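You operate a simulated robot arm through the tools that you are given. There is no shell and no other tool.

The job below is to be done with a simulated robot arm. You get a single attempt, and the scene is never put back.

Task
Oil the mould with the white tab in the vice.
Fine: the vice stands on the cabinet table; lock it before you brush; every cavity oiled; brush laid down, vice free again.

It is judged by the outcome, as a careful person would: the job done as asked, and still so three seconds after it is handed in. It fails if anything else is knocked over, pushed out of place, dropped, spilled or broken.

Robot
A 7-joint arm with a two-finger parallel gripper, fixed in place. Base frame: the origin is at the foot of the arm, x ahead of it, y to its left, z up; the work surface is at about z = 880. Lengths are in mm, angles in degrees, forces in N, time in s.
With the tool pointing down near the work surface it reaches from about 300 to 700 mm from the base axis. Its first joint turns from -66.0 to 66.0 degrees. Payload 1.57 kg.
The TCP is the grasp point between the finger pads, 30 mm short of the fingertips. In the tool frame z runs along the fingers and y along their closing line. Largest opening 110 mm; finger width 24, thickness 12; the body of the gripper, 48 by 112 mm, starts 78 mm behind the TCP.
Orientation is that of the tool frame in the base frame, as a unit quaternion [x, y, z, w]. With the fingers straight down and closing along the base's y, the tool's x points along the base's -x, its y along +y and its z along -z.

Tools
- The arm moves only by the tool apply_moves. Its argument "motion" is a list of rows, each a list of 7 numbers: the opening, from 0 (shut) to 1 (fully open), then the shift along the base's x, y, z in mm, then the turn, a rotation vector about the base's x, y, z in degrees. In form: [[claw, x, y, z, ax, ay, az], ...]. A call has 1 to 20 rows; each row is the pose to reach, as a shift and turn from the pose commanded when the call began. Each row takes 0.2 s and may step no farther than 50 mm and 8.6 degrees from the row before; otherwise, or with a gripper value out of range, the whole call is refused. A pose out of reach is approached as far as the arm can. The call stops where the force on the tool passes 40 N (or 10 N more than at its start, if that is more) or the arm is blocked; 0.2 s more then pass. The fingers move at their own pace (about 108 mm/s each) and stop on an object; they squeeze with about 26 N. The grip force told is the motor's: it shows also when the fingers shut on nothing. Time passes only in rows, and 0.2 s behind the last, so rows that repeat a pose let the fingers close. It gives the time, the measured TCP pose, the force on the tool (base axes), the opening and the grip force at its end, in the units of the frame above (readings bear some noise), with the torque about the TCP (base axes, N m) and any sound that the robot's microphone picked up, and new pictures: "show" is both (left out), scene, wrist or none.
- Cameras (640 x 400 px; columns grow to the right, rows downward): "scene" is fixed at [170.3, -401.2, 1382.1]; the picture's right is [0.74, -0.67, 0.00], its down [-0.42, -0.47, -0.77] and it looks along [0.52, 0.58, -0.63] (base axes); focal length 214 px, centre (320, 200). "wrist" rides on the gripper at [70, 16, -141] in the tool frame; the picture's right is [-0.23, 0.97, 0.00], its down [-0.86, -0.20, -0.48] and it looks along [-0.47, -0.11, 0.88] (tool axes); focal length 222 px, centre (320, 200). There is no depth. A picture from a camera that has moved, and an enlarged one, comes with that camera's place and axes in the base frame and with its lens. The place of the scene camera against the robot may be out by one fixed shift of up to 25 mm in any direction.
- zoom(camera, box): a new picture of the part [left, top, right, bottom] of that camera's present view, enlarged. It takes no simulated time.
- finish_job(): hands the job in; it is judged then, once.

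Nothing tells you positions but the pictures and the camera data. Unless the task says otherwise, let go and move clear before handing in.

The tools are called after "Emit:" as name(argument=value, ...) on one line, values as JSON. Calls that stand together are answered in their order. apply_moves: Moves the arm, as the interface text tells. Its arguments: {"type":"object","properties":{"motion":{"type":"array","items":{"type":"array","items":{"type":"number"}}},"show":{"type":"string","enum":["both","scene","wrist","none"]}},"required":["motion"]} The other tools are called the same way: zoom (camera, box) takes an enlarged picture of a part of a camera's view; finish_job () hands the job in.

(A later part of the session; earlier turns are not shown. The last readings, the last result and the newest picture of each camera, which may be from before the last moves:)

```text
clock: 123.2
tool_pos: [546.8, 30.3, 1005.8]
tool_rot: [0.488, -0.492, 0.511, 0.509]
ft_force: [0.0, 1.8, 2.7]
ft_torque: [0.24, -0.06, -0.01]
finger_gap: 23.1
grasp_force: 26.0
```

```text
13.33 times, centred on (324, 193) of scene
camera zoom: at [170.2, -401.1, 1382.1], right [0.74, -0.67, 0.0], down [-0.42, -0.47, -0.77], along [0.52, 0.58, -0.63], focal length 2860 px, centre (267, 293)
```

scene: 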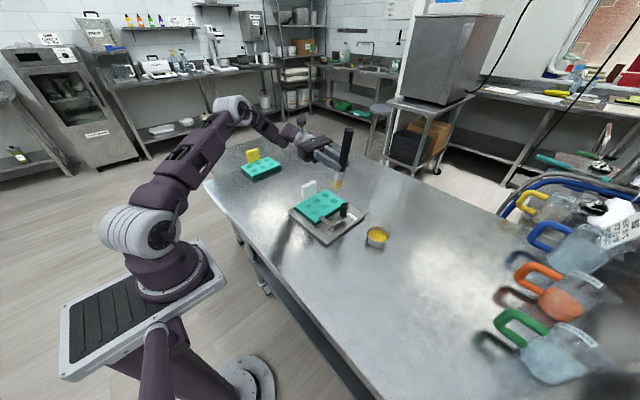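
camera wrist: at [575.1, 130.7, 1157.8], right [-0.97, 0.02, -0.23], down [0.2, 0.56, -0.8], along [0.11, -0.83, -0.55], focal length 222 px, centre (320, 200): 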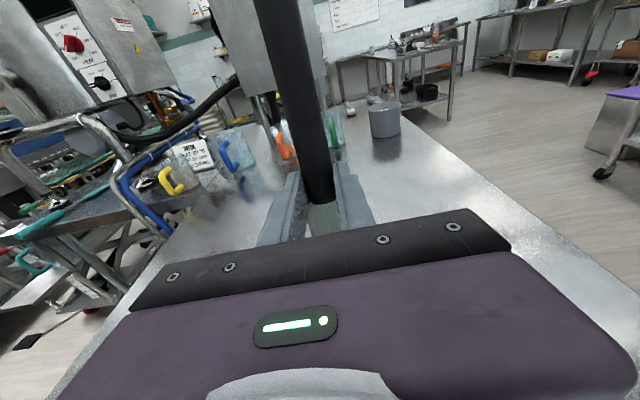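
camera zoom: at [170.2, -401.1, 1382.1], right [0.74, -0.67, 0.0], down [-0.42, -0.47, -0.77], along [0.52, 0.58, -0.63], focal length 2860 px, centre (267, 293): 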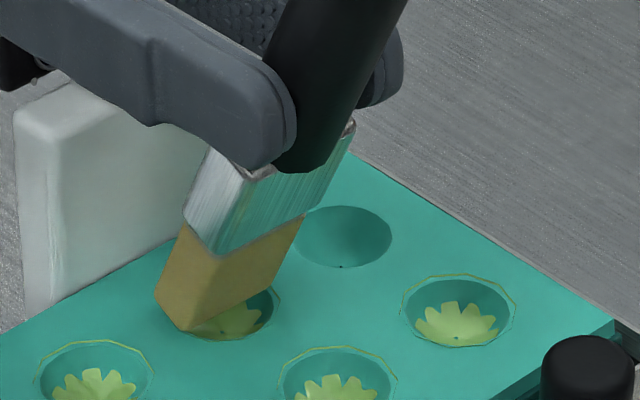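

Five are done. Last cavity at (594.5, 42): lift, move +44.5 mm in x, stop 4 mm above and check.

Emit:
apply_moves(motion=[[0, 0, 0, 12, 0, 0, 0], [0, 10, 0, 20, 0, 0, 0], [0, 44.5, 0, 20, 0, 0, 0], [0, 44.5, 0, 8, 0, 0, 0], [0, 44.5, 0, 4, 0, 0, 0], [0, 44.5, 0, 4, 0, 0, 0]], show="none")

Emit:
zoom(camera="scene", box=[308, 172, 348, 202])

```text
clock: 124.6
tool_pos: [591.7, 29.0, 1011.8]
tool_rot: [0.488, -0.492, 0.511, 0.509]
ft_force: [-0.2, -0.7, -0.7]
ft_torque: [0.02, 0.0, -0.02]
finger_gap: 23.1
grasp_force: 26.0
```

```text
13.33 times, centred on (328, 187) of scene
camera zoom: at [170.3, -401.2, 1382.1], right [0.74, -0.67, 0.0], down [-0.42, -0.47, -0.77], along [0.52, 0.58, -0.63], focal length 2860 px, centre (213, 373)
```

zoom: 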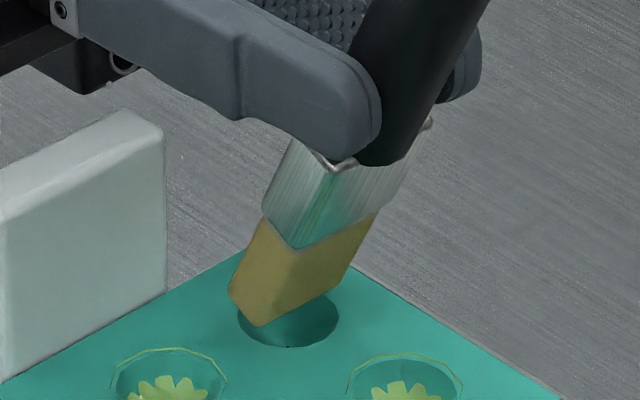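

Emit:
apply_moves(motion=[[0, -3, -3, 0, 0, 0, 0], [0, -3, -3, -3, 0, 0, 0], [0, -3, -3, -3, 0, 0, 0]], show="none")

```text
clock: 125.4
tool_pos: [587.8, 25.9, 1007.9]
tool_rot: [0.488, -0.491, 0.512, 0.509]
ft_force: [0.0, 0.1, -1.7]
ft_torque: [0.06, 0.01, 0.07]
finger_gap: 23.1
grasp_force: 25.8
```

Emit:
apply_moves(motion=[[0, 0, 0, -1, 0, 0, 0], [0, 0, 0, -1, 0, 0, 0]], show="none")

Emit:
zoom(camera="scene", box=[308, 172, 348, 202])

```text
clock: 126.0
tool_pos: [586.3, 28.0, 1007.1]
tool_rot: [0.488, -0.491, 0.512, 0.509]
ft_force: [0.2, -0.2, -0.7]
ft_torque: [0.01, -0.02, -0.02]
finger_gap: 23.1
grasp_force: 25.6
```

```text
13.33 times, centred on (328, 187) of scene
camera zoom: at [170.3, -401.2, 1382.1], right [0.74, -0.67, 0.0], down [-0.42, -0.47, -0.77], along [0.52, 0.58, -0.63], focal length 2860 px, centre (213, 373)
```

zoom: 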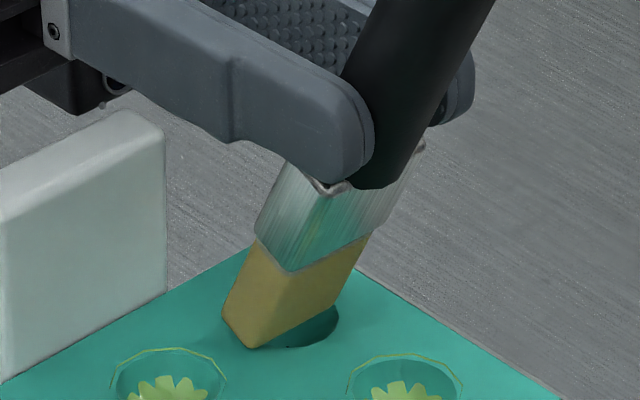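

Emit:
apply_moves(motion=[[0, 0.5, -1, -0.5, 0, 0, 0], [0, 0.5, -1, -0.5, 0, 0, 0]], show="none")

```text
clock: 126.6
tool_pos: [588.7, 25.9, 1006.9]
tool_rot: [0.487, -0.492, 0.511, 0.509]
ft_force: [-0.2, 0.6, -0.7]
ft_torque: [0.04, 0.01, 0.0]
finger_gap: 23.2
grasp_force: 25.8
```

Emit:
apply_moves(motion=[[0, 0, 0, -0.5, 0, 0, 0], [0, 0, 0, -0.5, 0, 0, 0]], show="none")

```text
clock: 127.2
tool_pos: [588.2, 26.9, 1007.1]
tool_rot: [0.488, -0.491, 0.512, 0.508]
ft_force: [-1.2, -0.2, 3.6]
ft_torque: [0.03, -0.01, 0.02]
finger_gap: 23.2
grasp_force: 25.9
```

Light contact of 3.6 N. I'll run the stroke pattern.

Emit:
apply_moves(motion=[[0, 0, 0, -0.1, 0, 0, 0], [0, 3, 0, -0.1, 0, 0, 0], [0, 2, 3, -0.1, 0, 0, 0], [0, -2, 3, -0.1, 0, 0, 0], [0, -4, 0, -0.1, 0, 0, 0], [0, -2, -3, -0.1, 0, 0, 0], [0, 2, -3, -0.1, 0, 0, 0], [0, 4, 0, -0.1, 0, 0, 0], [0, -4, 0, -0.1, 0, 0, 0], [0, 4, 0, -0.1, 0, 0, 0], [0, 0, 4, -0.1, 0, 0, 0], [0, 0, -4, -0.1, 0, 0, 0], [0, 0, 4, -0.1, 0, 0, 0], [0, 0, 0, -0.1, 0, 0, 0], [0, 0, 0, -0.1, 0, 0, 0]], show="none")

Emit:
zoom(camera="scene", box=[308, 172, 348, 202])

```text
clock: 130.4
tool_pos: [588.7, 27.5, 1004.2]
tool_rot: [0.487, -0.491, 0.512, 0.509]
ft_force: [1.9, 3.2, 22.9]
ft_torque: [0.63, 0.05, -0.02]
finger_gap: 22.9
grasp_force: 26.3
```

```text
13.33 times, centred on (328, 187) of scene
camera zoom: at [169.9, -401.1, 1382.1], right [0.74, -0.67, 0.0], down [-0.42, -0.47, -0.77], along [0.52, 0.58, -0.63], focal length 2860 px, centre (213, 373)
```

zoom: 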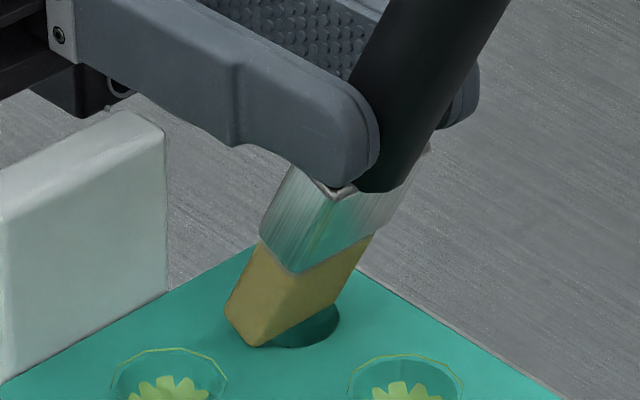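

The load grew to 23 N, so I'll ease off and read again.

Emit:
apply_moves(motion=[[0, 0, 0, 1.2, 0, 0, 0], [0, 0, 0, 1.2, 0, 0, 0]], show="none")

```text
clock: 131.0
tool_pos: [588.0, 27.1, 1005.1]
tool_rot: [0.488, -0.492, 0.511, 0.509]
ft_force: [0.5, 4.8, 6.6]
ft_torque: [0.51, -0.06, -0.09]
finger_gap: 23.0
grasp_force: 25.6
```

Emit:
apply_moves(motion=[[0, 0, 0, 0.2, 0, 0, 0], [0, 3, 0, 0.2, 0, 0, 0], [0, 2, 3, 0.2, 0, 0, 0], [0, -2, 3, 0.2, 0, 0, 0], [0, -4, 0, 0.2, 0, 0, 0], [0, -2, -3, 0.2, 0, 0, 0], [0, 2, -3, 0.2, 0, 0, 0], [0, 4, 0, 0.2, 0, 0, 0], [0, -4, 0, 0.2, 0, 0, 0], [0, 4, 0, 0.2, 0, 0, 0], [0, 0, 4, 0.2, 0, 0, 0], [0, 0, -4, 0.2, 0, 0, 0], [0, 0, 4, 0.2, 0, 0, 0], [0, 0, 0, 0.2, 0, 0, 0], [0, 0, 0, 0.2, 0, 0, 0]], show="none")

Emit:
zoom(camera="scene", box=[308, 172, 348, 202])

```text
clock: 134.2
tool_pos: [590.4, 25.9, 1006.5]
tool_rot: [0.487, -0.492, 0.511, 0.51]
ft_force: [0.1, 0.3, -1.1]
ft_torque: [0.02, 0.02, -0.03]
finger_gap: 23.1
grasp_force: 26.1
```

```text
13.33 times, centred on (328, 187) of scene
camera zoom: at [170.3, -401.2, 1382.1], right [0.74, -0.67, 0.0], down [-0.42, -0.47, -0.77], along [0.52, 0.58, -0.63], focal length 2860 px, centre (213, 373)
```

zoom: 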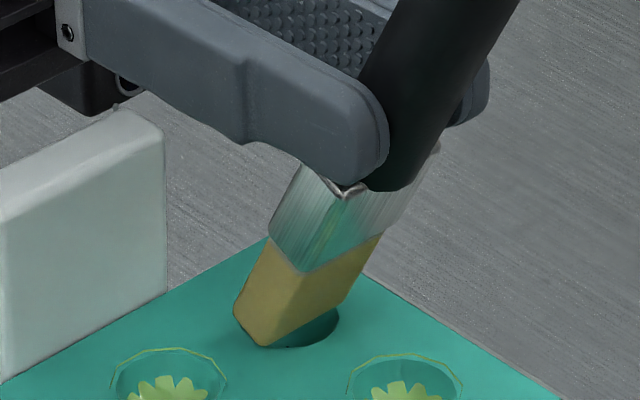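

Not yet oiled. I'll touch down lightly again.

Emit:
apply_moves(motion=[[0, -1.5, 0, -0.4, 0, 0, 0], [0, -1.5, 0, -0.4, 0, 0, 0]], show="none")

```text
clock: 134.8
tool_pos: [587.4, 25.1, 1005.4]
tool_rot: [0.487, -0.492, 0.512, 0.509]
ft_force: [2.6, 0.4, 4.4]
ft_torque: [0.07, -0.05, -0.02]
finger_gap: 22.9
grasp_force: 25.8
```

Emit:
apply_moves(motion=[[0, 3, 0, 0, 0, 0, 0], [0, 2, 3, 0, 0, 0, 0], [0, -2, 3, 0, 0, 0, 0], [0, -4, 0, 0, 0, 0, 0], [0, -2, -3, 0, 0, 0, 0], [0, 2, -3, 0, 0, 0, 0], [0, 4, 0, 0, 0, 0, 0], [0, -4, 0, 0, 0, 0, 0], [0, 4, 0, 0, 0, 0, 0], [0, 0, 4, 0, 0, 0, 0], [0, 0, -4, 0, 0, 0, 0], [0, 0, 4, 0, 0, 0, 0], [0, 0, -4, 0, 0, 0, 0], [0, 0, 0, 0, 0, 0, 0], [0, 0, 0, 0, 0, 0, 0]], show="none")

Emit:
zoom(camera="scene", box=[308, 172, 348, 202])

```text
clock: 138.0
tool_pos: [585.9, 26.5, 1006.9]
tool_rot: [0.487, -0.492, 0.511, 0.509]
ft_force: [0.2, -2.9, 3.8]
ft_torque: [-0.15, 0.08, 0.05]
finger_gap: 23.1
grasp_force: 26.2
```

```text
13.33 times, centred on (328, 187) of scene
camera zoom: at [170.2, -401.2, 1382.1], right [0.74, -0.67, 0.0], down [-0.42, -0.47, -0.77], along [0.52, 0.58, -0.63], focal length 2860 px, centre (213, 373)
```

zoom: 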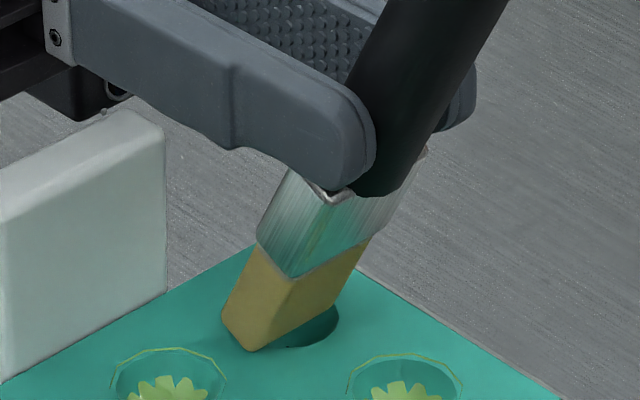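

Still none. I'll check the brush colour, since it may be running dry: lift a little and zoom.

Emit:
apply_moves(motion=[[0, 0, 0, 15, 0, 0, 0], [0, 0, 0, 35, 0, 0, 0], [0, 0, 0, 35, 0, 0, 0]], show="none")

Emit:
zoom(camera="scene", box=[298, 160, 358, 212])

Emit:
zoom(camera="scene", box=[320, 168, 350, 192])

```text
clock: 138.8
tool_pos: [588.0, 28.3, 1040.7]
tool_rot: [0.487, -0.492, 0.511, 0.509]
ft_force: [-0.3, -0.1, -0.9]
ft_torque: [0.04, 0.02, 0.01]
finger_gap: 23.1
grasp_force: 26.0
```

```text
7.69 times, centred on (328, 186) of scene
camera zoom: at [170.3, -401.2, 1382.1], right [0.74, -0.67, 0.0], down [-0.42, -0.47, -0.77], along [0.52, 0.58, -0.63], focal length 1650 px, centre (258, 308)
```

zoom: 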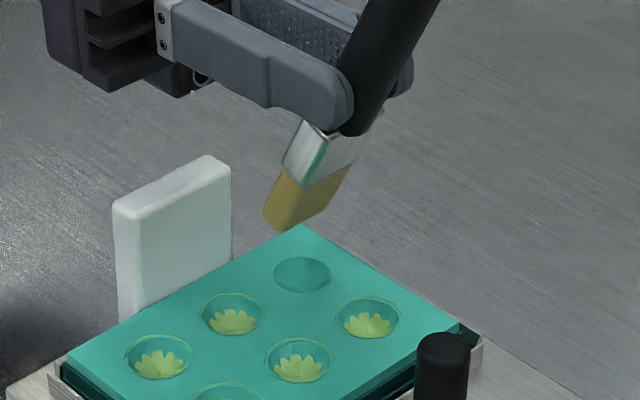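

```text
16.00 times, centred on (335, 180) of scene
camera zoom: at [170.3, -401.2, 1382.1], right [0.74, -0.67, 0.0], down [-0.42, -0.47, -0.77], along [0.52, 0.58, -0.63], focal length 3432 px, centre (80, 520)
```

zoom: 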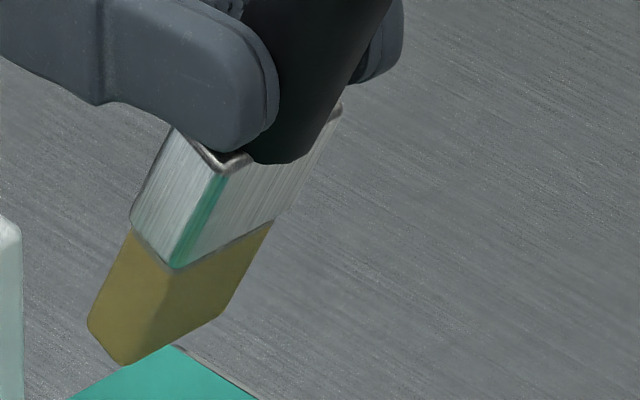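

The bristles are still golden, so they're loaded. I'll try again on the last cavity with one-way strokes, pulling the tip along +y in light contact and lifting on the return, which also helps re-erect the brush.

Emit:
apply_moves(motion=[[0, 1, -3, -20, 0, 0, 0], [0, 1, -3, -33, 0, 0, 0], [0, 1, -3, -34.5, 0, 0, 0], [0, 1, -3, -34.5, 0, 0, 0]], show="none")

Emit:
zoom(camera="scene", box=[308, 172, 348, 202])

```text
clock: 139.8
tool_pos: [589.2, 22.8, 1006.4]
tool_rot: [0.487, -0.492, 0.511, 0.509]
ft_force: [-0.2, -0.1, 0.0]
ft_torque: [0.03, -0.01, 0.0]
finger_gap: 23.2
grasp_force: 25.9
```

```text
13.33 times, centred on (328, 187) of scene
camera zoom: at [170.3, -401.2, 1382.1], right [0.74, -0.67, 0.0], down [-0.42, -0.47, -0.77], along [0.52, 0.58, -0.63], focal length 2860 px, centre (213, 373)
```

zoom: 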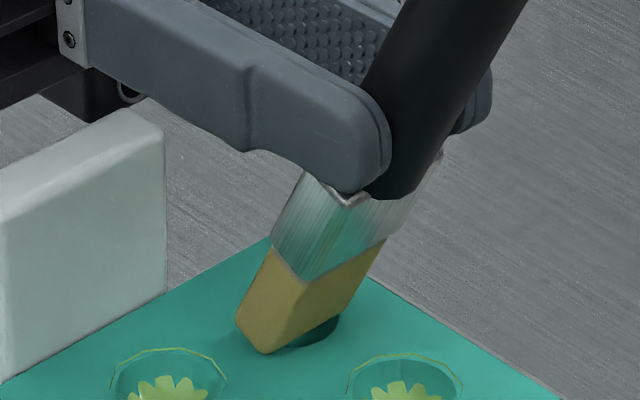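

Emit:
apply_moves(motion=[[0, 0, 0, -0.5, 0, 0, 0], [0, 0, 3, -0.5, 0, 0, 0], [0, 0, 6, -0.5, 0, 0, 0], [0, 0, 8, -0.5, 0, 0, 0], [0, 0, 4, 2, 0, 0, 0], [0, -3, -1, 2, 0, 0, 0], [0, -3, 0, -0.5, 0, 0, 0], [0, -3, 3, -0.5, 0, 0, 0], [0, -3, 6, -0.5, 0, 0, 0], [0, -3, 8, -0.5, 0, 0, 0], [0, 0, 4, 2, 0, 0, 0], [0, 3, -1, 2, 0, 0, 0], [0, 3, 0, -0.5, 0, 0, 0], [0, 3, 3, -0.5, 0, 0, 0], [0, 3, 6, -0.5, 0, 0, 0], [0, 3, 8, -0.5, 0, 0, 0], [0, 0, 8, -0.5, 0, 0, 0], [0, 0, 3, -0.5, 0, 0, 0], [0, 0, 3, -0.5, 0, 0, 0]], show="none")

Emit:
zoom(camera="scene", box=[308, 172, 348, 202])

```text
clock: 143.8
tool_pos: [588.7, 26.2, 1008.5]
tool_rot: [0.488, -0.491, 0.512, 0.509]
ft_force: [0.8, -0.3, -0.7]
ft_torque: [0.04, -0.03, 0.03]
finger_gap: 23.3
grasp_force: 25.6
```

```text
13.33 times, centred on (328, 187) of scene
camera zoom: at [170.3, -401.2, 1382.1], right [0.74, -0.67, 0.0], down [-0.42, -0.47, -0.77], along [0.52, 0.58, -0.63], focal length 2860 px, centre (213, 373)
```

zoom: 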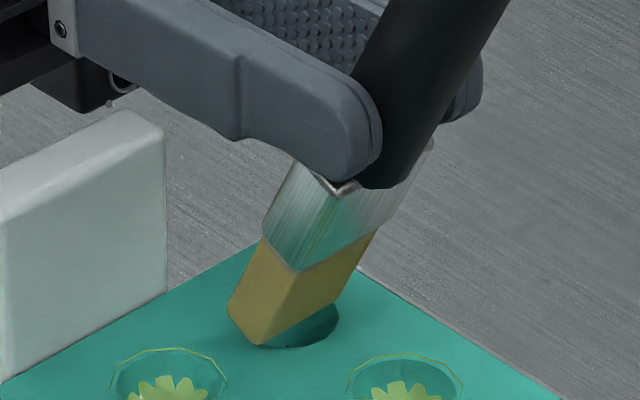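

Emit:
apply_moves(motion=[[0, 0.5, -1, -0.7, 0, 0, 0], [0, 0.5, -1, -0.7, 0, 0, 0]], show="none")

```text
clock: 144.4
tool_pos: [588.7, 23.9, 1006.7]
tool_rot: [0.488, -0.491, 0.512, 0.508]
ft_force: [0.5, 0.5, -0.7]
ft_torque: [0.01, 0.0, 0.03]
finger_gap: 23.2
grasp_force: 26.1
```

Emit:
apply_moves(motion=[[0, 0, 0, -0.6, 0, 0, 0], [0, 0, 0, -0.6, 0, 0, 0]], show="none")

```text
clock: 145.0
tool_pos: [588.1, 25.6, 1006.7]
tool_rot: [0.487, -0.491, 0.512, 0.509]
ft_force: [1.2, -0.4, -1.2]
ft_torque: [-0.03, 0.03, -0.05]
finger_gap: 23.1
grasp_force: 26.3
```

Emit:
apply_moves(motion=[[0, 0, 0, -0.6, 0, 0, 0], [0, 0, 0, -0.6, 0, 0, 0]], show="none")

```text
clock: 145.6
tool_pos: [587.8, 25.4, 1006.6]
tool_rot: [0.488, -0.491, 0.512, 0.509]
ft_force: [-0.3, -0.4, 3.2]
ft_torque: [0.02, 0.12, 0.03]
finger_gap: 23.2
grasp_force: 25.9
```

Contact is at 3.2 N. I'll use the wide pattern that worked before.

Emit:
apply_moves(motion=[[0, 3, 2, -0.2, 0, 0, 0], [0, 0, 5, -0.2, 0, 0, 0], [0, -3, 2, -0.2, 0, 0, 0], [0, -4, -1.5, -0.2, 0, 0, 0], [0, -3, -5, -0.2, 0, 0, 0], [0, 0, -6.5, -0.2, 0, 0, 0], [0, 3, -5, -0.2, 0, 0, 0], [0, 4, -1.5, -0.2, 0, 0, 0], [0, 0, -1.5, -0.2, 0, 0, 0], [0, 0, 5, -0.2, 0, 0, 0], [0, 0, -1.5, -0.2, 0, 0, 0], [0, 0, -8, -0.2, 0, 0, 0], [0, 0, -1.5, -0.2, 0, 0, 0], [0, 0, -1.5, -0.2, 0, 0, 0]], show="none")

Emit:
zoom(camera="scene", box=[308, 172, 348, 202])

```text
clock: 148.6
tool_pos: [588.1, 22.9, 1004.2]
tool_rot: [0.487, -0.491, 0.511, 0.509]
ft_force: [-0.9, -3.2, 6.1]
ft_torque: [-0.23, 0.09, 0.03]
finger_gap: 23.3
grasp_force: 26.2
```

```text
13.33 times, centred on (328, 187) of scene
camera zoom: at [170.2, -401.3, 1382.0], right [0.74, -0.67, 0.0], down [-0.42, -0.47, -0.77], along [0.52, 0.58, -0.63], focal length 2860 px, centre (213, 373)
```

zoom: 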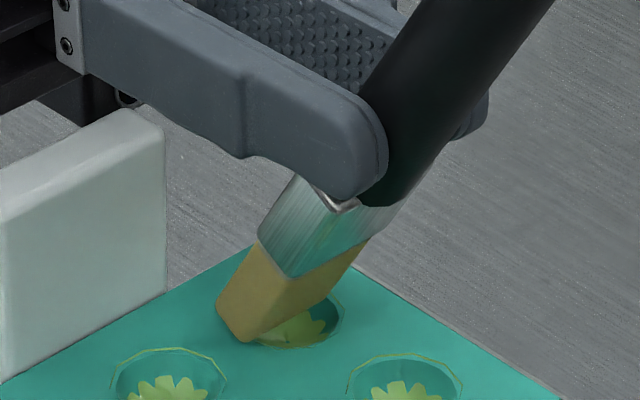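

All six should be oiled now. I'll lift clear and verify.

Emit:
apply_moves(motion=[[0, 0, 0, 15, 0, 0, 0], [0, 0, 0, 40, 0, 0, 0], [0, 0, 0, 80, 0, 0, 0], [0, -10, -10, 120, 0, 0, 0], [0, -10, -10, 120, 0, 0, 0]])

Emit:
zoom(camera="scene", box=[284, 170, 374, 238])

```text
clock: 149.8
tool_pos: [577.9, 13.8, 1124.2]
tool_rot: [0.488, -0.492, 0.511, 0.509]
ft_force: [-0.5, -0.6, -0.8]
ft_torque: [0.01, 0.0, -0.01]
finger_gap: 23.1
grasp_force: 26.8
camera wrist: at [561.9, 160.0, 1187.5], right [-0.97, -0.01, -0.23], down [0.21, 0.44, -0.87], along [0.11, -0.9, -0.43], focal length 222 px, centre (320, 200)
```

scene: 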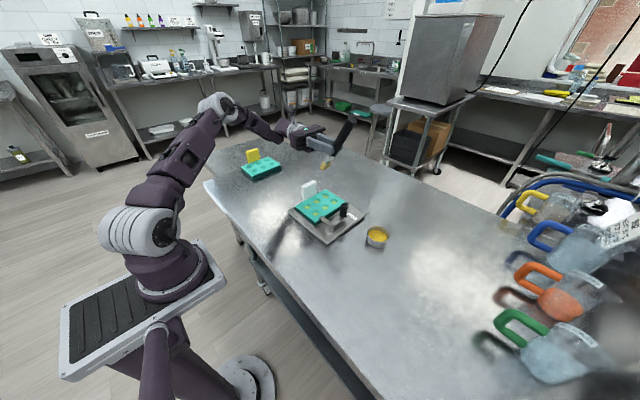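
wrist: 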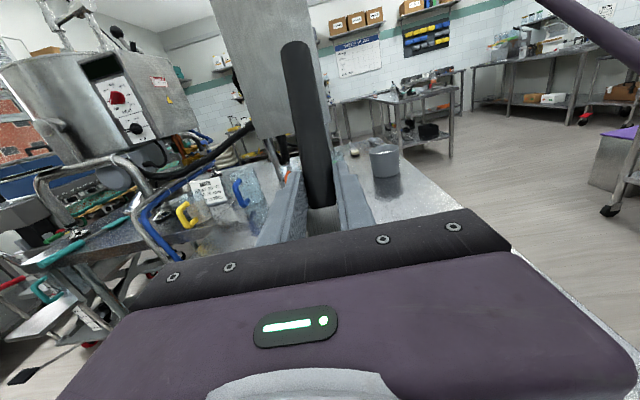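

```text
5.88 times, centred on (329, 204) of scene
camera zoom: at [170.3, -401.2, 1382.1], right [0.74, -0.67, 0.0], down [-0.42, -0.47, -0.77], along [0.52, 0.58, -0.63], focal length 1262 px, centre (267, 176)
```

zoom: 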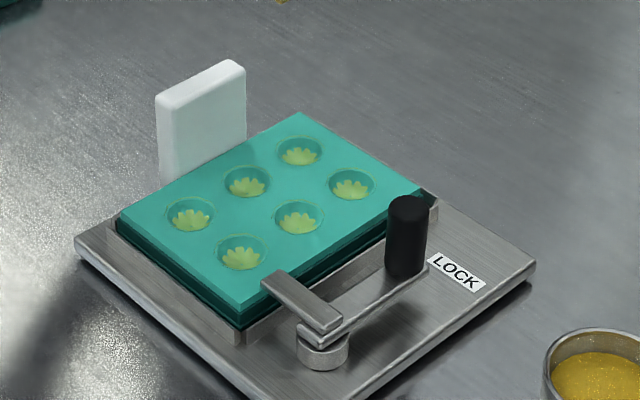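

All six cavities show the oil film. Now I'll lay the brush down, checking its angle in the grip first.

Emit:
zoom(camera="scene", box=[280, 100, 380, 180])

```text
5.00 times, centred on (330, 140) of scene
camera zoom: at [170.3, -401.2, 1382.1], right [0.74, -0.67, 0.0], down [-0.42, -0.47, -0.77], along [0.52, 0.58, -0.63], focal length 1072 px, centre (270, 500)
```

zoom: 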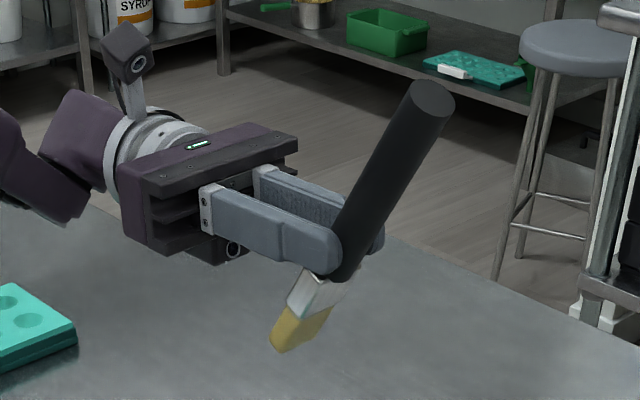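

The brush points about 61° down with the tool at 92°, so turning the tool back 61° makes it horizontal. I'll do that while moving back over its original spot at x≈371.

Emit:
apply_moves(motion=[[0, -26, -2, 0, 7.6, 0, 0], [0, -52, -4, 0, 15.2, 0, 0], [0, -78, -7, 0, 22.8, 0, 0], [0, -104, -10, 0, 30.4, 0, 0], [0, -130, -13, 0, 38, 0, 0], [0, -156, -16, -5, 45.6, 0, 0], [0, -182, -18, -15, 53.2, 0, 0], [0, -207, -20, -30, 60.8, 0, 0], [0, -207, -20, -60, 60.8, 0, 0], [0, -207, -20, -90, 60.8, 0, 0], [0, -207, -20, -120, 60.8, 0, 0], [0, -207, -20, -120, 60.8, 0, 0]])

Emit:
zoom(camera="scene", box=[230, 160, 350, 270])

```text
clock: 152.4
tool_pos: [375.5, -4.0, 1005.9]
tool_rot: [-0.678, 0.683, -0.192, -0.193]
ft_force: [0.2, 0.0, -0.4]
ft_torque: [0.03, 0.0, 0.0]
finger_gap: 23.2
grasp_force: 25.9
camera wrist: at [358.8, 10.9, 1162.0], right [-0.97, 0.2, -0.12], down [0.21, 0.98, -0.04], along [0.11, -0.06, -0.99], focal length 222 px, centre (320, 200)
```

scene: 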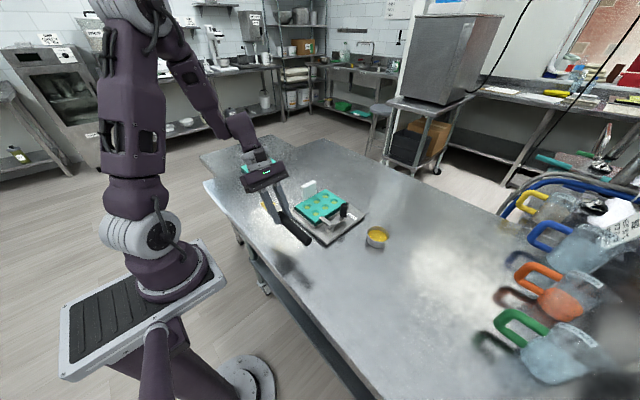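
wrist: 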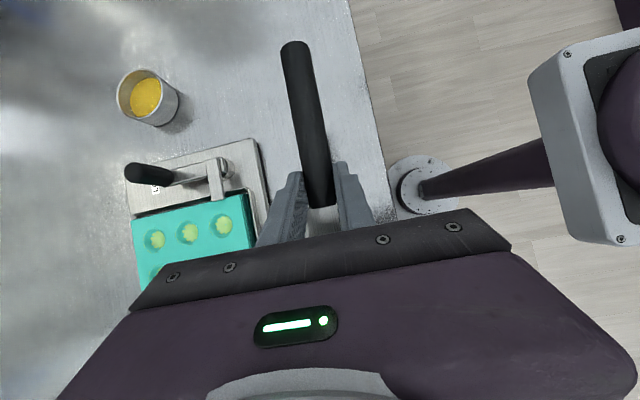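

```text
3.64 times, centred on (290, 215) of scene
camera zoom: at [170.3, -401.2, 1382.1], right [0.74, -0.67, 0.0], down [-0.42, -0.47, -0.77], along [0.52, 0.58, -0.63], focal length 780 px, centre (429, 146)
```

zoom: 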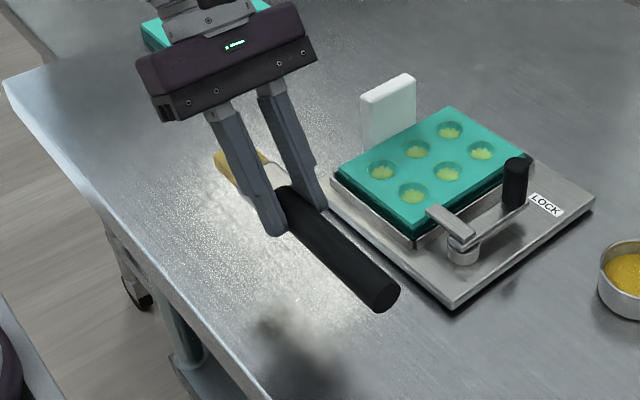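

The brush is nearly level over its old spot. I'll lower it toward the table and check before release.

Emit:
apply_moves(motion=[[0, 0, 0, -40, 0, 0, 0], [0, 0, 0, -70, 0, 0, 0], [0, 0, 0, -82, 0, 0, 0], [0, 0, 0, -82, 0, 0, 0]], show="none")

Emit:
zoom(camera="scene", box=[240, 200, 330, 280])

```text
clock: 153.4
tool_pos: [374.0, -6.2, 922.2]
tool_rot: [-0.678, 0.683, -0.192, -0.193]
ft_force: [0.1, 0.2, -1.1]
ft_torque: [0.0, 0.0, 0.01]
finger_gap: 23.1
grasp_force: 26.0
```

```text
5.00 times, centred on (285, 240) of scene
camera zoom: at [170.3, -401.2, 1382.1], right [0.74, -0.67, 0.0], down [-0.42, -0.47, -0.77], along [0.52, 0.58, -0.63], focal length 1072 px, centre (495, 0)
```

zoom: 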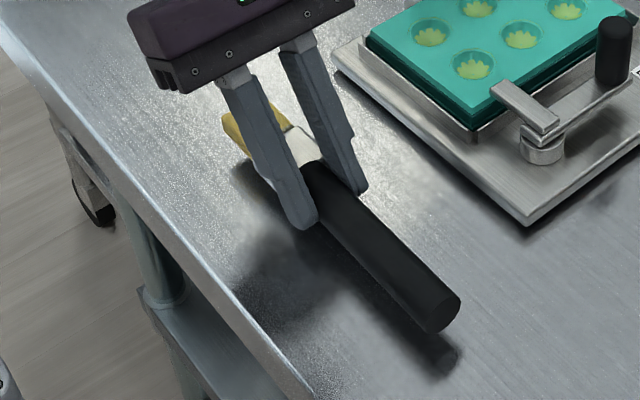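

Emit:
apply_moves(motion=[[0, 0, 0, -2, 0, 0, 0], [0, 0, 0, -4, 0, 0, 0], [0, 0, 0, -5.5, 0, 0, 0], [0, 0, 0, -5.5, 0, 0, 0]], show="none")

Emit:
zoom(camera="scene", box=[240, 200, 330, 280])

```text
clock: 154.4
tool_pos: [372.6, -6.3, 916.0]
tool_rot: [-0.678, 0.683, -0.192, -0.193]
ft_force: [-0.5, 0.4, 0.4]
ft_torque: [0.0, 0.06, -0.04]
finger_gap: 22.9
grasp_force: 25.7
```

```text
5.00 times, centred on (285, 240) of scene
camera zoom: at [170.3, -401.2, 1382.1], right [0.74, -0.67, 0.0], down [-0.42, -0.47, -0.77], along [0.52, 0.58, -0.63], focal length 1072 px, centre (495, 0)
```

zoom: 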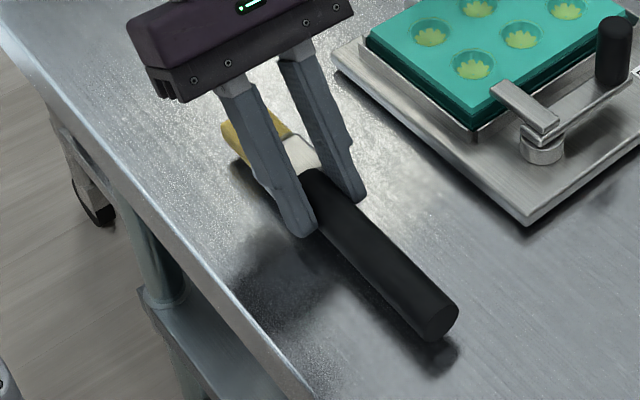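

Emit:
apply_moves(motion=[[0, 0, 0, -1, 0, 0, 0], [0, 0, 0, -2, 0, 0, 0], [0, 0, 0, -2, 0, 0, 0]], show="none")

```text
clock: 155.2
tool_pos: [370.4, -5.8, 916.0]
tool_rot: [-0.678, 0.683, -0.192, -0.193]
ft_force: [0.3, -0.4, 0.1]
ft_torque: [-0.01, 0.02, 0.03]
finger_gap: 23.1
grasp_force: 25.8
```

Emit:
apply_moves(motion=[[0, 0, 0, -1, 0, 0, 0], [0, 0, 0, -1, 0, 0, 0]], show="none")

Emit:
zoom(camera="scene", box=[265, 225, 320, 275])

```text
clock: 155.8
tool_pos: [371.9, -5.9, 915.1]
tool_rot: [-0.678, 0.683, -0.192, -0.192]
ft_force: [0.7, 0.9, -0.4]
ft_torque: [0.01, -0.01, -0.03]
finger_gap: 23.0
grasp_force: 26.3
```

```text
8.00 times, centred on (292, 250) of scene
camera zoom: at [170.3, -401.2, 1382.1], right [0.74, -0.67, 0.0], down [-0.42, -0.47, -0.77], along [0.52, 0.58, -0.63], focal length 1716 px, centre (540, -200)
```

zoom: 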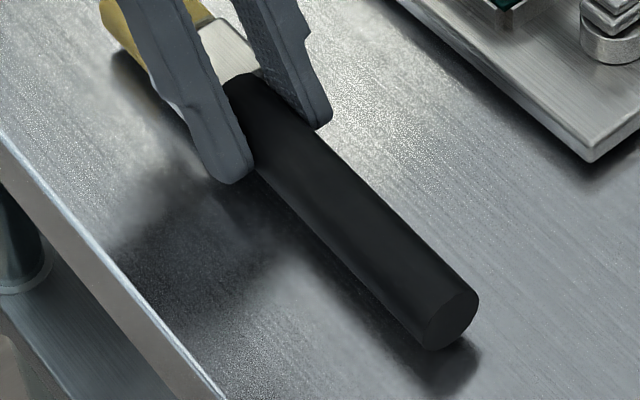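

Emit:
apply_moves(motion=[[0, 0, 0, -1.2, 0, 0, 0], [0, 0, 0, -1.2, 0, 0, 0]], show="none")

```text
clock: 156.4
tool_pos: [372.1, -7.1, 913.3]
tool_rot: [-0.679, 0.683, -0.191, -0.192]
ft_force: [0.4, -0.2, -0.8]
ft_torque: [0.02, 0.03, 0.0]
finger_gap: 23.2
grasp_force: 26.3
```

Emit:
apply_moves(motion=[[0, 0, 0, -1, 0, 0, 0], [0, 0, 0, -1, 0, 0, 0]], show="none")

```text
clock: 157.0
tool_pos: [371.6, -7.1, 911.7]
tool_rot: [-0.678, 0.683, -0.192, -0.193]
ft_force: [-0.1, -0.5, 0.0]
ft_torque: [0.02, 0.01, -0.06]
finger_gap: 23.1
grasp_force: 25.8
```

Emit:
apply_moves(motion=[[0, 0, 0, -0.8, 0, 0, 0], [0, 0, 0, -0.8, 0, 0, 0]], show="none")

Emit:
zoom(camera="scene", box=[250, 210, 320, 275])

```text
clock: 157.6
tool_pos: [371.0, -6.0, 911.5]
tool_rot: [-0.678, 0.682, -0.192, -0.193]
ft_force: [0.6, -0.8, 0.1]
ft_torque: [-0.01, 0.0, -0.02]
finger_gap: 23.5
grasp_force: 26.2
```

```text
6.15 times, centred on (285, 242) of scene
camera zoom: at [170.3, -401.2, 1382.1], right [0.74, -0.67, 0.0], down [-0.42, -0.47, -0.77], along [0.52, 0.58, -0.63], focal length 1320 px, centre (535, -62)
```

zoom: 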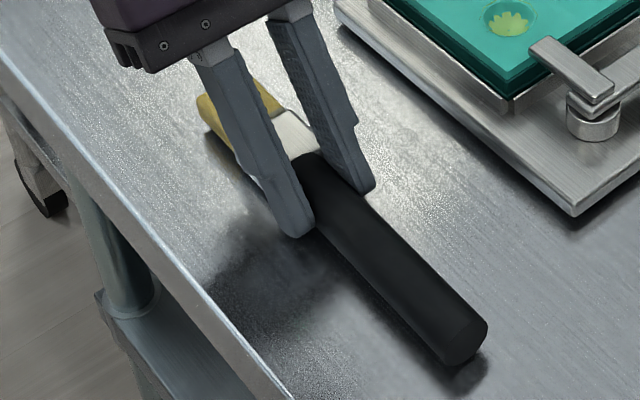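

Emit:
apply_moves(motion=[[0, 0, 0, -0.8, 0, 0, 0], [0, 0, 0, -0.8, 0, 0, 0]], show="none")

```text
clock: 158.2
tool_pos: [371.3, -5.6, 912.9]
tool_rot: [-0.677, 0.683, -0.193, -0.193]
ft_force: [0.7, 4.2, 18.6]
ft_torque: [0.0, 0.26, -0.12]
finger_gap: 23.3
grasp_force: 26.2
```

The fingertips or handle are touching the table. I'll ease up 0.9 mm and open slowly.

Emit:
apply_moves(motion=[[0, 0, 0, 0.9, 0, 0, 0], [0.22, 0, 0, 0.9, 0, 0, 0], [0.26, 0, 0, 0.9, 0, 0, 0], [0.35, 0, 0, 0.9, 0, 0, 0], [0.5, 0, 0, 0.9, 0, 0, 0], [0.5, 0, 0, 0.9, 0, 0, 0], [0.5, 0, 0, 0.9, 0, 0, 0]], show="none")

Emit:
zoom(camera="scene", box=[250, 210, 320, 275])

```text
clock: 159.8
tool_pos: [370.9, -5.6, 910.8]
tool_rot: [-0.678, 0.683, -0.192, -0.192]
ft_force: [0.6, 0.1, -0.2]
ft_torque: [0.0, -0.03, -0.02]
finger_gap: 55.0
grasp_force: 0.0
```

```text
6.15 times, centred on (285, 242) of scene
camera zoom: at [170.3, -401.2, 1382.1], right [0.74, -0.67, 0.0], down [-0.42, -0.47, -0.77], along [0.52, 0.58, -0.63], focal length 1320 px, centre (535, -62)
```

zoom: 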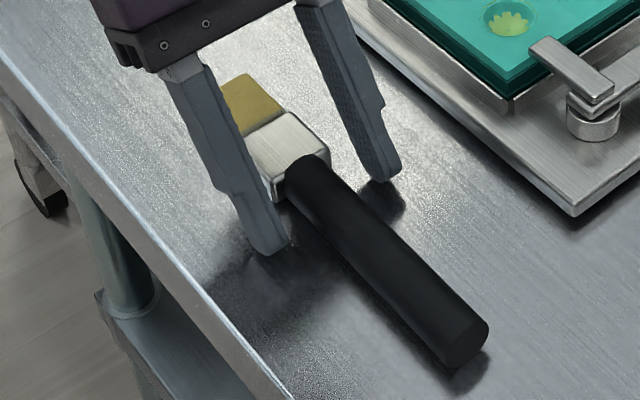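

The brush lies flat at its original spot. I'll retreat straight up and bring the tool upright.

Emit:
apply_moves(motion=[[0.5, 0, 0, 20, 0, 0, 0], [0.5, 0, 3, 55, 0, 0, 0], [0.5, 0, 5, 95, 8, 0, 0], [0.5, 10, 0, 130, 16, 0, 0], [0.5, 20, -10, 150, 24, 0, 0], [0.5, 30, -20, 150, 31.2, 0, 0], [0.5, 30, -20, 150, 31.2, 0, 0]])

Emit:
zoom(camera="scene", box=[245, 200, 325, 275])

```text
clock: 161.4
tool_pos: [399.1, -25.8, 1060.9]
tool_rot: [-0.705, 0.709, -0.001, -0.002]
ft_force: [0.7, -0.4, 0.2]
ft_torque: [0.01, 0.01, 0.02]
finger_gap: 54.7
grasp_force: 0.1
camera wrist: at [383.3, -94.7, 1201.9], right [-0.97, 0.23, 0.0], down [0.21, 0.86, 0.47], along [0.11, 0.46, -0.88], focal length 222 px, centre (320, 200)
```

scene: 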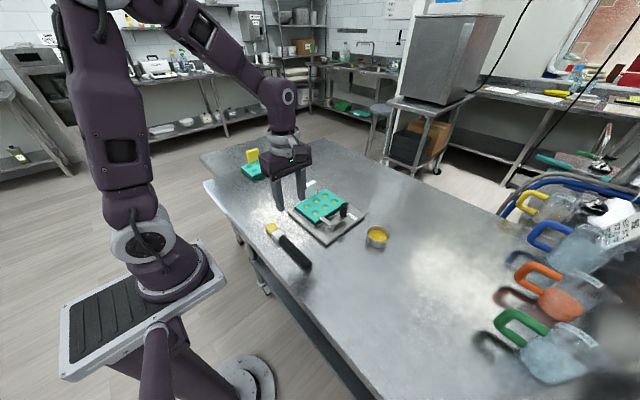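
wrist: 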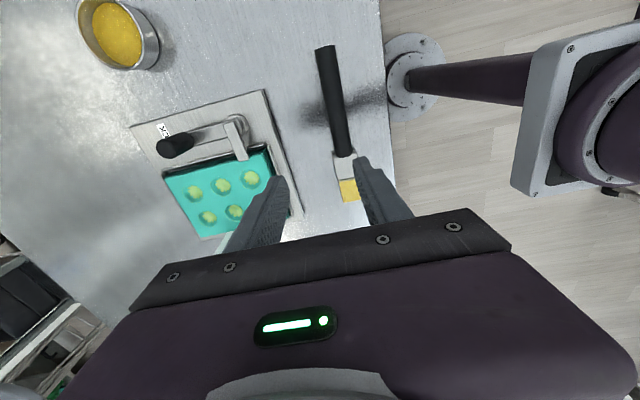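

```text
5.33 times, centred on (285, 238) of scene
camera zoom: at [170.2, -401.2, 1382.1], right [0.74, -0.67, 0.0], down [-0.42, -0.47, -0.77], along [0.52, 0.58, -0.63], focal length 1144 px, centre (507, 0)
```

zoom: 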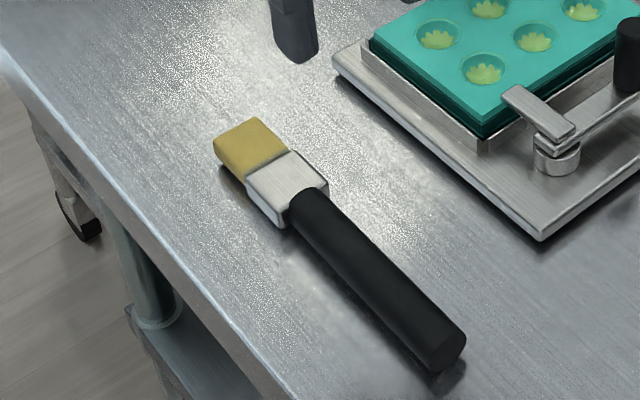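

The brush is laid down neatly. Now I'll go back above the lever knob to release the vice.

Emit:
apply_moves(motion=[[0.45, 20, -6, 5, 0, 0, -7.4], [0.45, 40, -12, 5, 0, 0, -14.8], [0.45, 60, -18, 5, 0, 0, -22.2], [0.45, 80, -24, 5, 0, 0, -29.6], [0.45, 100, -30, 5, 0, 0, -37], [0.45, 120, -36, 5, 0, 0, -44.4], [0.45, 140, -42, 5, 0, 0, -51.8], [0.45, 161, -47, 5, 0, 0, -59], [0.45, 161, -47, 5, 0, 0, -59]])

Emit:
zoom(camera="wrist", box=[240, 40, 440, 220])

```text
clock: 163.4
tool_pos: [564.1, -74.0, 1064.6]
tool_rot: [-0.263, 0.965, 0.0, -0.003]
ft_force: [-0.7, -0.3, -0.5]
ft_torque: [0.0, -0.01, 0.02]
finger_gap: 49.3
grasp_force: 0.2
camera wrist: at [497.5, -94.6, 1206.5], right [-0.3, 0.95, 0.0], down [0.84, 0.26, 0.47], along [0.45, 0.14, -0.88], focal length 222 px, centre (320, 200)
```

scene: 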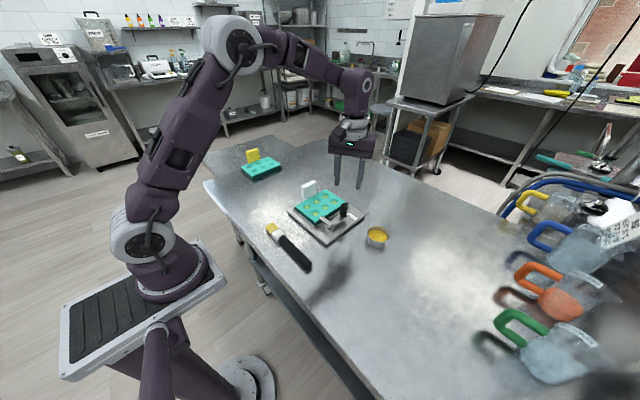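
wrist: 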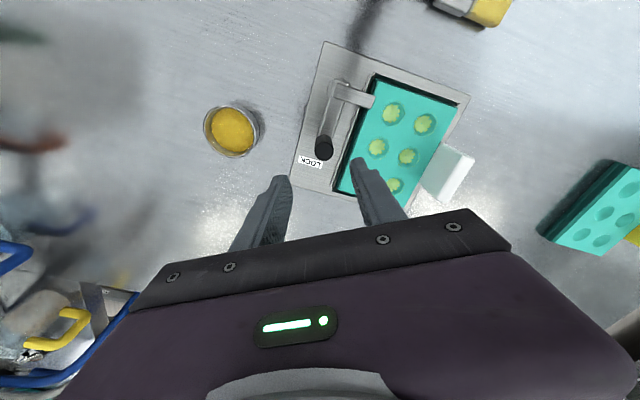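

```text
2.22 times, centred on (340, 130) of wrist
camera zoom: at [497.5, -94.6, 1206.5], right [-0.3, 0.95, 0.0], down [0.84, 0.26, 0.47], along [0.45, 0.14, -0.88], focal length 494 px, centre (276, 356)
```

zoom: 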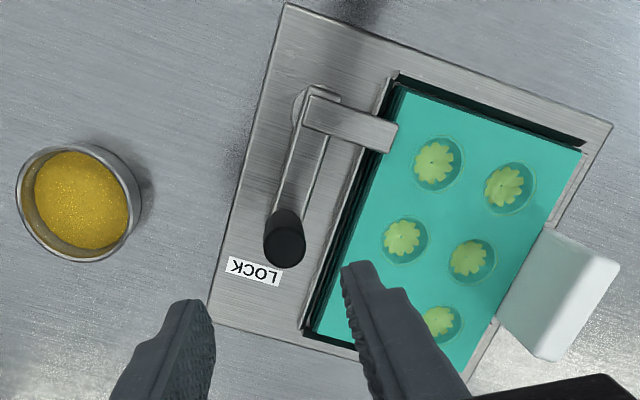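

The knob is about (−4, +4) mm from the TCP. I'll centre on it and descend.

Emit:
apply_moves(motion=[[0.45, -4, 4, -40, 0, 0, 0], [0.45, -4, 4, -75, 0, 0, 0], [0.45, -4, 4, -95, 0, 0, 0], [0.45, -4, 4, -109, 0, 0, 0], [0.45, -4, 4, -109, 0, 0, 0]], show="wrist")

Emit:
zoom(camera="wrist", box=[240, 80, 400, 240])

Emit:
zoom(camera="scene", box=[300, 180, 380, 250])

```text
clock: 164.6
tool_pos: [559.9, -69.4, 953.6]
tool_rot: [-0.263, 0.965, 0.0, -0.004]
ft_force: [0.7, -0.3, 0.3]
ft_torque: [-0.01, -0.01, 0.0]
finger_gap: 49.3
grasp_force: 0.0
camera wrist: at [492.6, -89.6, 1095.1], right [-0.3, 0.95, 0.0], down [0.84, 0.26, 0.47], along [0.45, 0.14, -0.88], focal length 222 px, centre (320, 200)
```

wrist: 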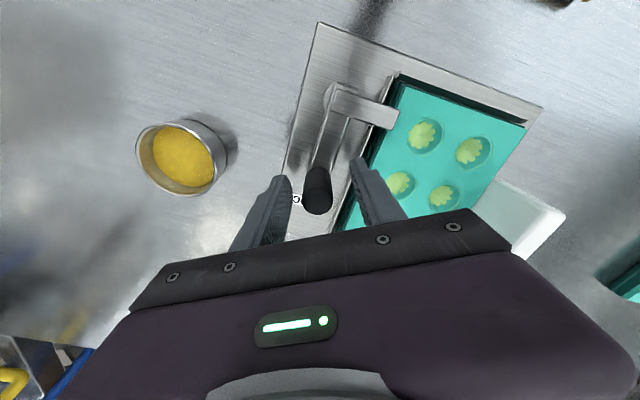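

```text
2.50 times, centred on (320, 160) of wrist
camera zoom: at [492.6, -89.6, 1095.1], right [-0.3, 0.95, 0.0], down [0.84, 0.26, 0.47], along [0.45, 0.14, -0.88], focal length 555 px, centre (320, 300)
```

zoom: 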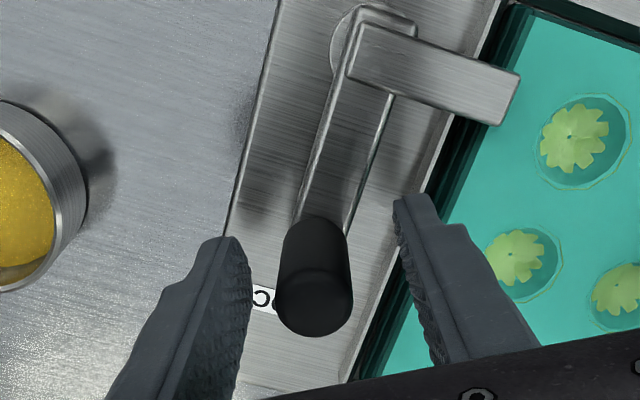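

```text
5.71 times, centred on (340, 215) of scene
camera zoom: at [170.3, -401.2, 1382.1], right [0.74, -0.67, 0.0], down [-0.42, -0.47, -0.77], along [0.52, 0.58, -0.63], focal length 1226 px, centre (206, 114)
```

zoom: 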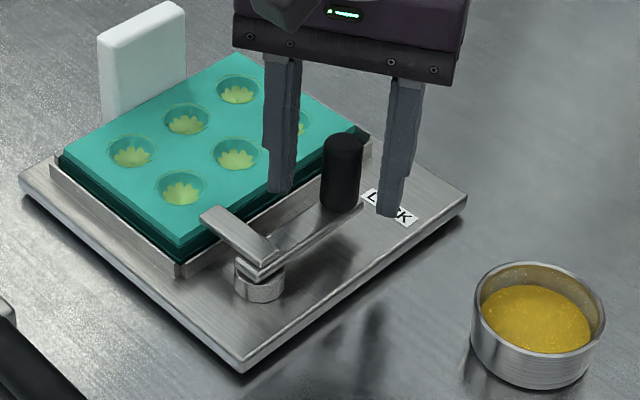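

The knob is centred, so I'll close on it.

Emit:
apply_moves(motion=[[0.3, 0, 0, 0, 0, 0, 0], [0.15, 0, 0, 0, 0, 0, 0], [0, 0, 0, 0, 0, 0, 0], [0, 0, 0, 0, 0, 0, 0]], show="none")

```text
clock: 165.6
tool_pos: [561.2, -71.9, 954.0]
tool_rot: [-0.264, 0.964, 0.0, -0.003]
ft_force: [13.7, -17.5, 0.0]
ft_torque: [0.42, 0.11, -0.05]
finger_gap: 21.6
grasp_force: 26.4
```

The gripper is about 1 mm off, so I'll relieve that and start swinging the lever back.

Emit:
apply_moves(motion=[[0, 0.8, -1.2, 0, 0, 0, 0], [0, 0.6, -5.4, 0, 0, 0, -4], [0, 0.2, -9.6, 0, 0, 0, -8], [0, -0.6, -13.7, 0, 0, 0, -12], [0, -1.6, -17.8, 0, 0, 0, -16], [0, -1.6, -17.8, 0, 0, 0, -16]], show="none")

Emit:
zoom(camera="scene", box=[300, 180, 380, 250])

```text
clock: 167.0
tool_pos: [558.2, -86.0, 958.7]
tool_rot: [-0.126, 0.992, 0.001, -0.005]
ft_force: [-3.2, 4.3, -0.8]
ft_torque: [-0.63, 0.14, -0.14]
finger_gap: 21.7
grasp_force: 26.3
```

```text
5.71 times, centred on (340, 215) of scene
camera zoom: at [170.6, -401.1, 1382.0], right [0.74, -0.67, 0.0], down [-0.42, -0.47, -0.77], along [0.52, 0.58, -0.63], focal length 1226 px, centre (206, 114)
```

zoom: 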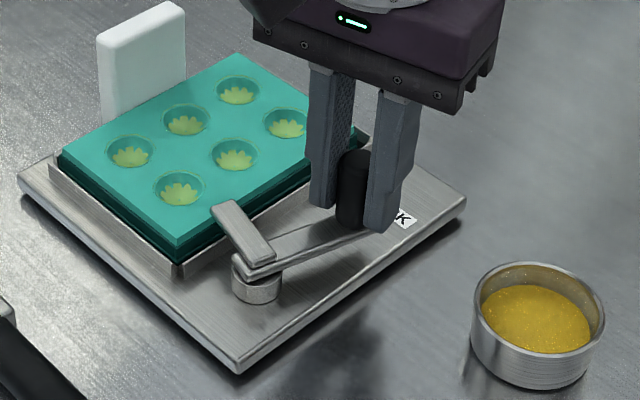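

Emit:
apply_moves(motion=[[0, 0, 0, 0, 0, 0, 0], [0, 0, 0, 0, 0, 0, 0]], show="none")

Emit:
zoom(camera="scene", box=[300, 180, 380, 250])

```text
clock: 167.6
tool_pos: [557.0, -87.1, 957.9]
tool_rot: [-0.126, 0.992, 0.001, -0.003]
ft_force: [-4.0, 1.4, -0.2]
ft_torque: [-0.58, 0.26, -0.08]
finger_gap: 21.3
grasp_force: 26.7
```

```text
5.71 times, centred on (340, 215) of scene
camera zoom: at [170.5, -401.1, 1382.0], right [0.74, -0.67, 0.0], down [-0.42, -0.47, -0.77], along [0.52, 0.58, -0.63], focal length 1226 px, centre (206, 114)
```

zoom: 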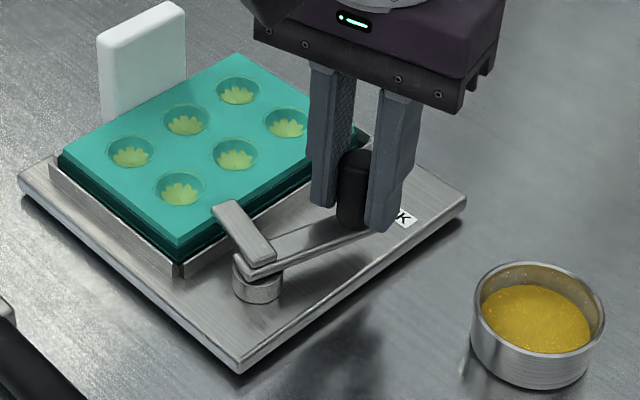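

The lever follows well and the mould and plate haven't moved. I'll continue the swing.

Emit:
apply_moves(motion=[[0, -1.3, -4, 0, 0, 0, -4], [0, -2.9, -7.9, 0, 0, 0, -8], [0, -4.7, -11.7, 0, 0, 0, -12], [0, -6.9, -15.4, 0, 0, 0, -16], [0, -6.9, -15.4, 0, 0, 0, -16]], show="none")

Emit:
zoom(camera="scene", box=[300, 180, 380, 250])

```text
clock: 168.8
tool_pos: [550.9, -102.1, 957.5]
tool_rot: [0.012, 1.0, 0.001, -0.002]
ft_force: [2.2, 2.6, 0.3]
ft_torque: [-0.41, 0.24, -0.18]
finger_gap: 21.6
grasp_force: 26.0
```

```text
5.71 times, centred on (340, 215) of scene
camera zoom: at [170.7, -401.2, 1382.0], right [0.74, -0.67, 0.0], down [-0.42, -0.47, -0.77], along [0.52, 0.58, -0.63], focal length 1226 px, centre (206, 114)
```

zoom: 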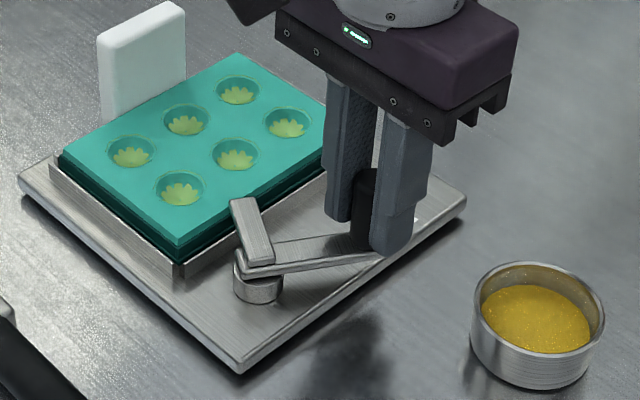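

Emit:
apply_moves(motion=[[0, -2.4, -3.5, 0, 0, 0, -4], [0, -5, -6.8, 0, 0, 0, -8], [0, -7.8, -10, 0, 0, 0, -12], [0, -10.8, -12.9, 0, 0, 0, -16], [0, -10.8, -12.9, 0, 0, 0, -16]], show="none")

Emit:
zoom(camera="scene", box=[300, 180, 380, 250])

```text
clock: 170.0
tool_pos: [539.8, -115.3, 957.1]
tool_rot: [0.151, 0.989, 0.002, -0.003]
ft_force: [4.2, 3.6, 0.6]
ft_torque: [-0.26, -0.26, -0.31]
finger_gap: 21.6
grasp_force: 26.1
```

```text
5.71 times, centred on (340, 215) of scene
camera zoom: at [170.5, -401.1, 1382.1], right [0.74, -0.67, 0.0], down [-0.42, -0.47, -0.77], along [0.52, 0.58, -0.63], focal length 1226 px, centre (206, 114)
```

zoom: 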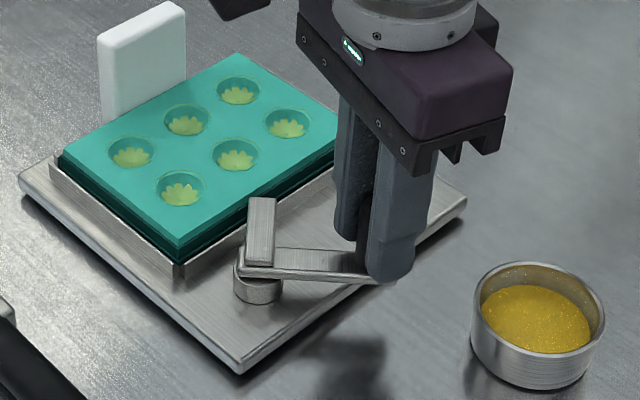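

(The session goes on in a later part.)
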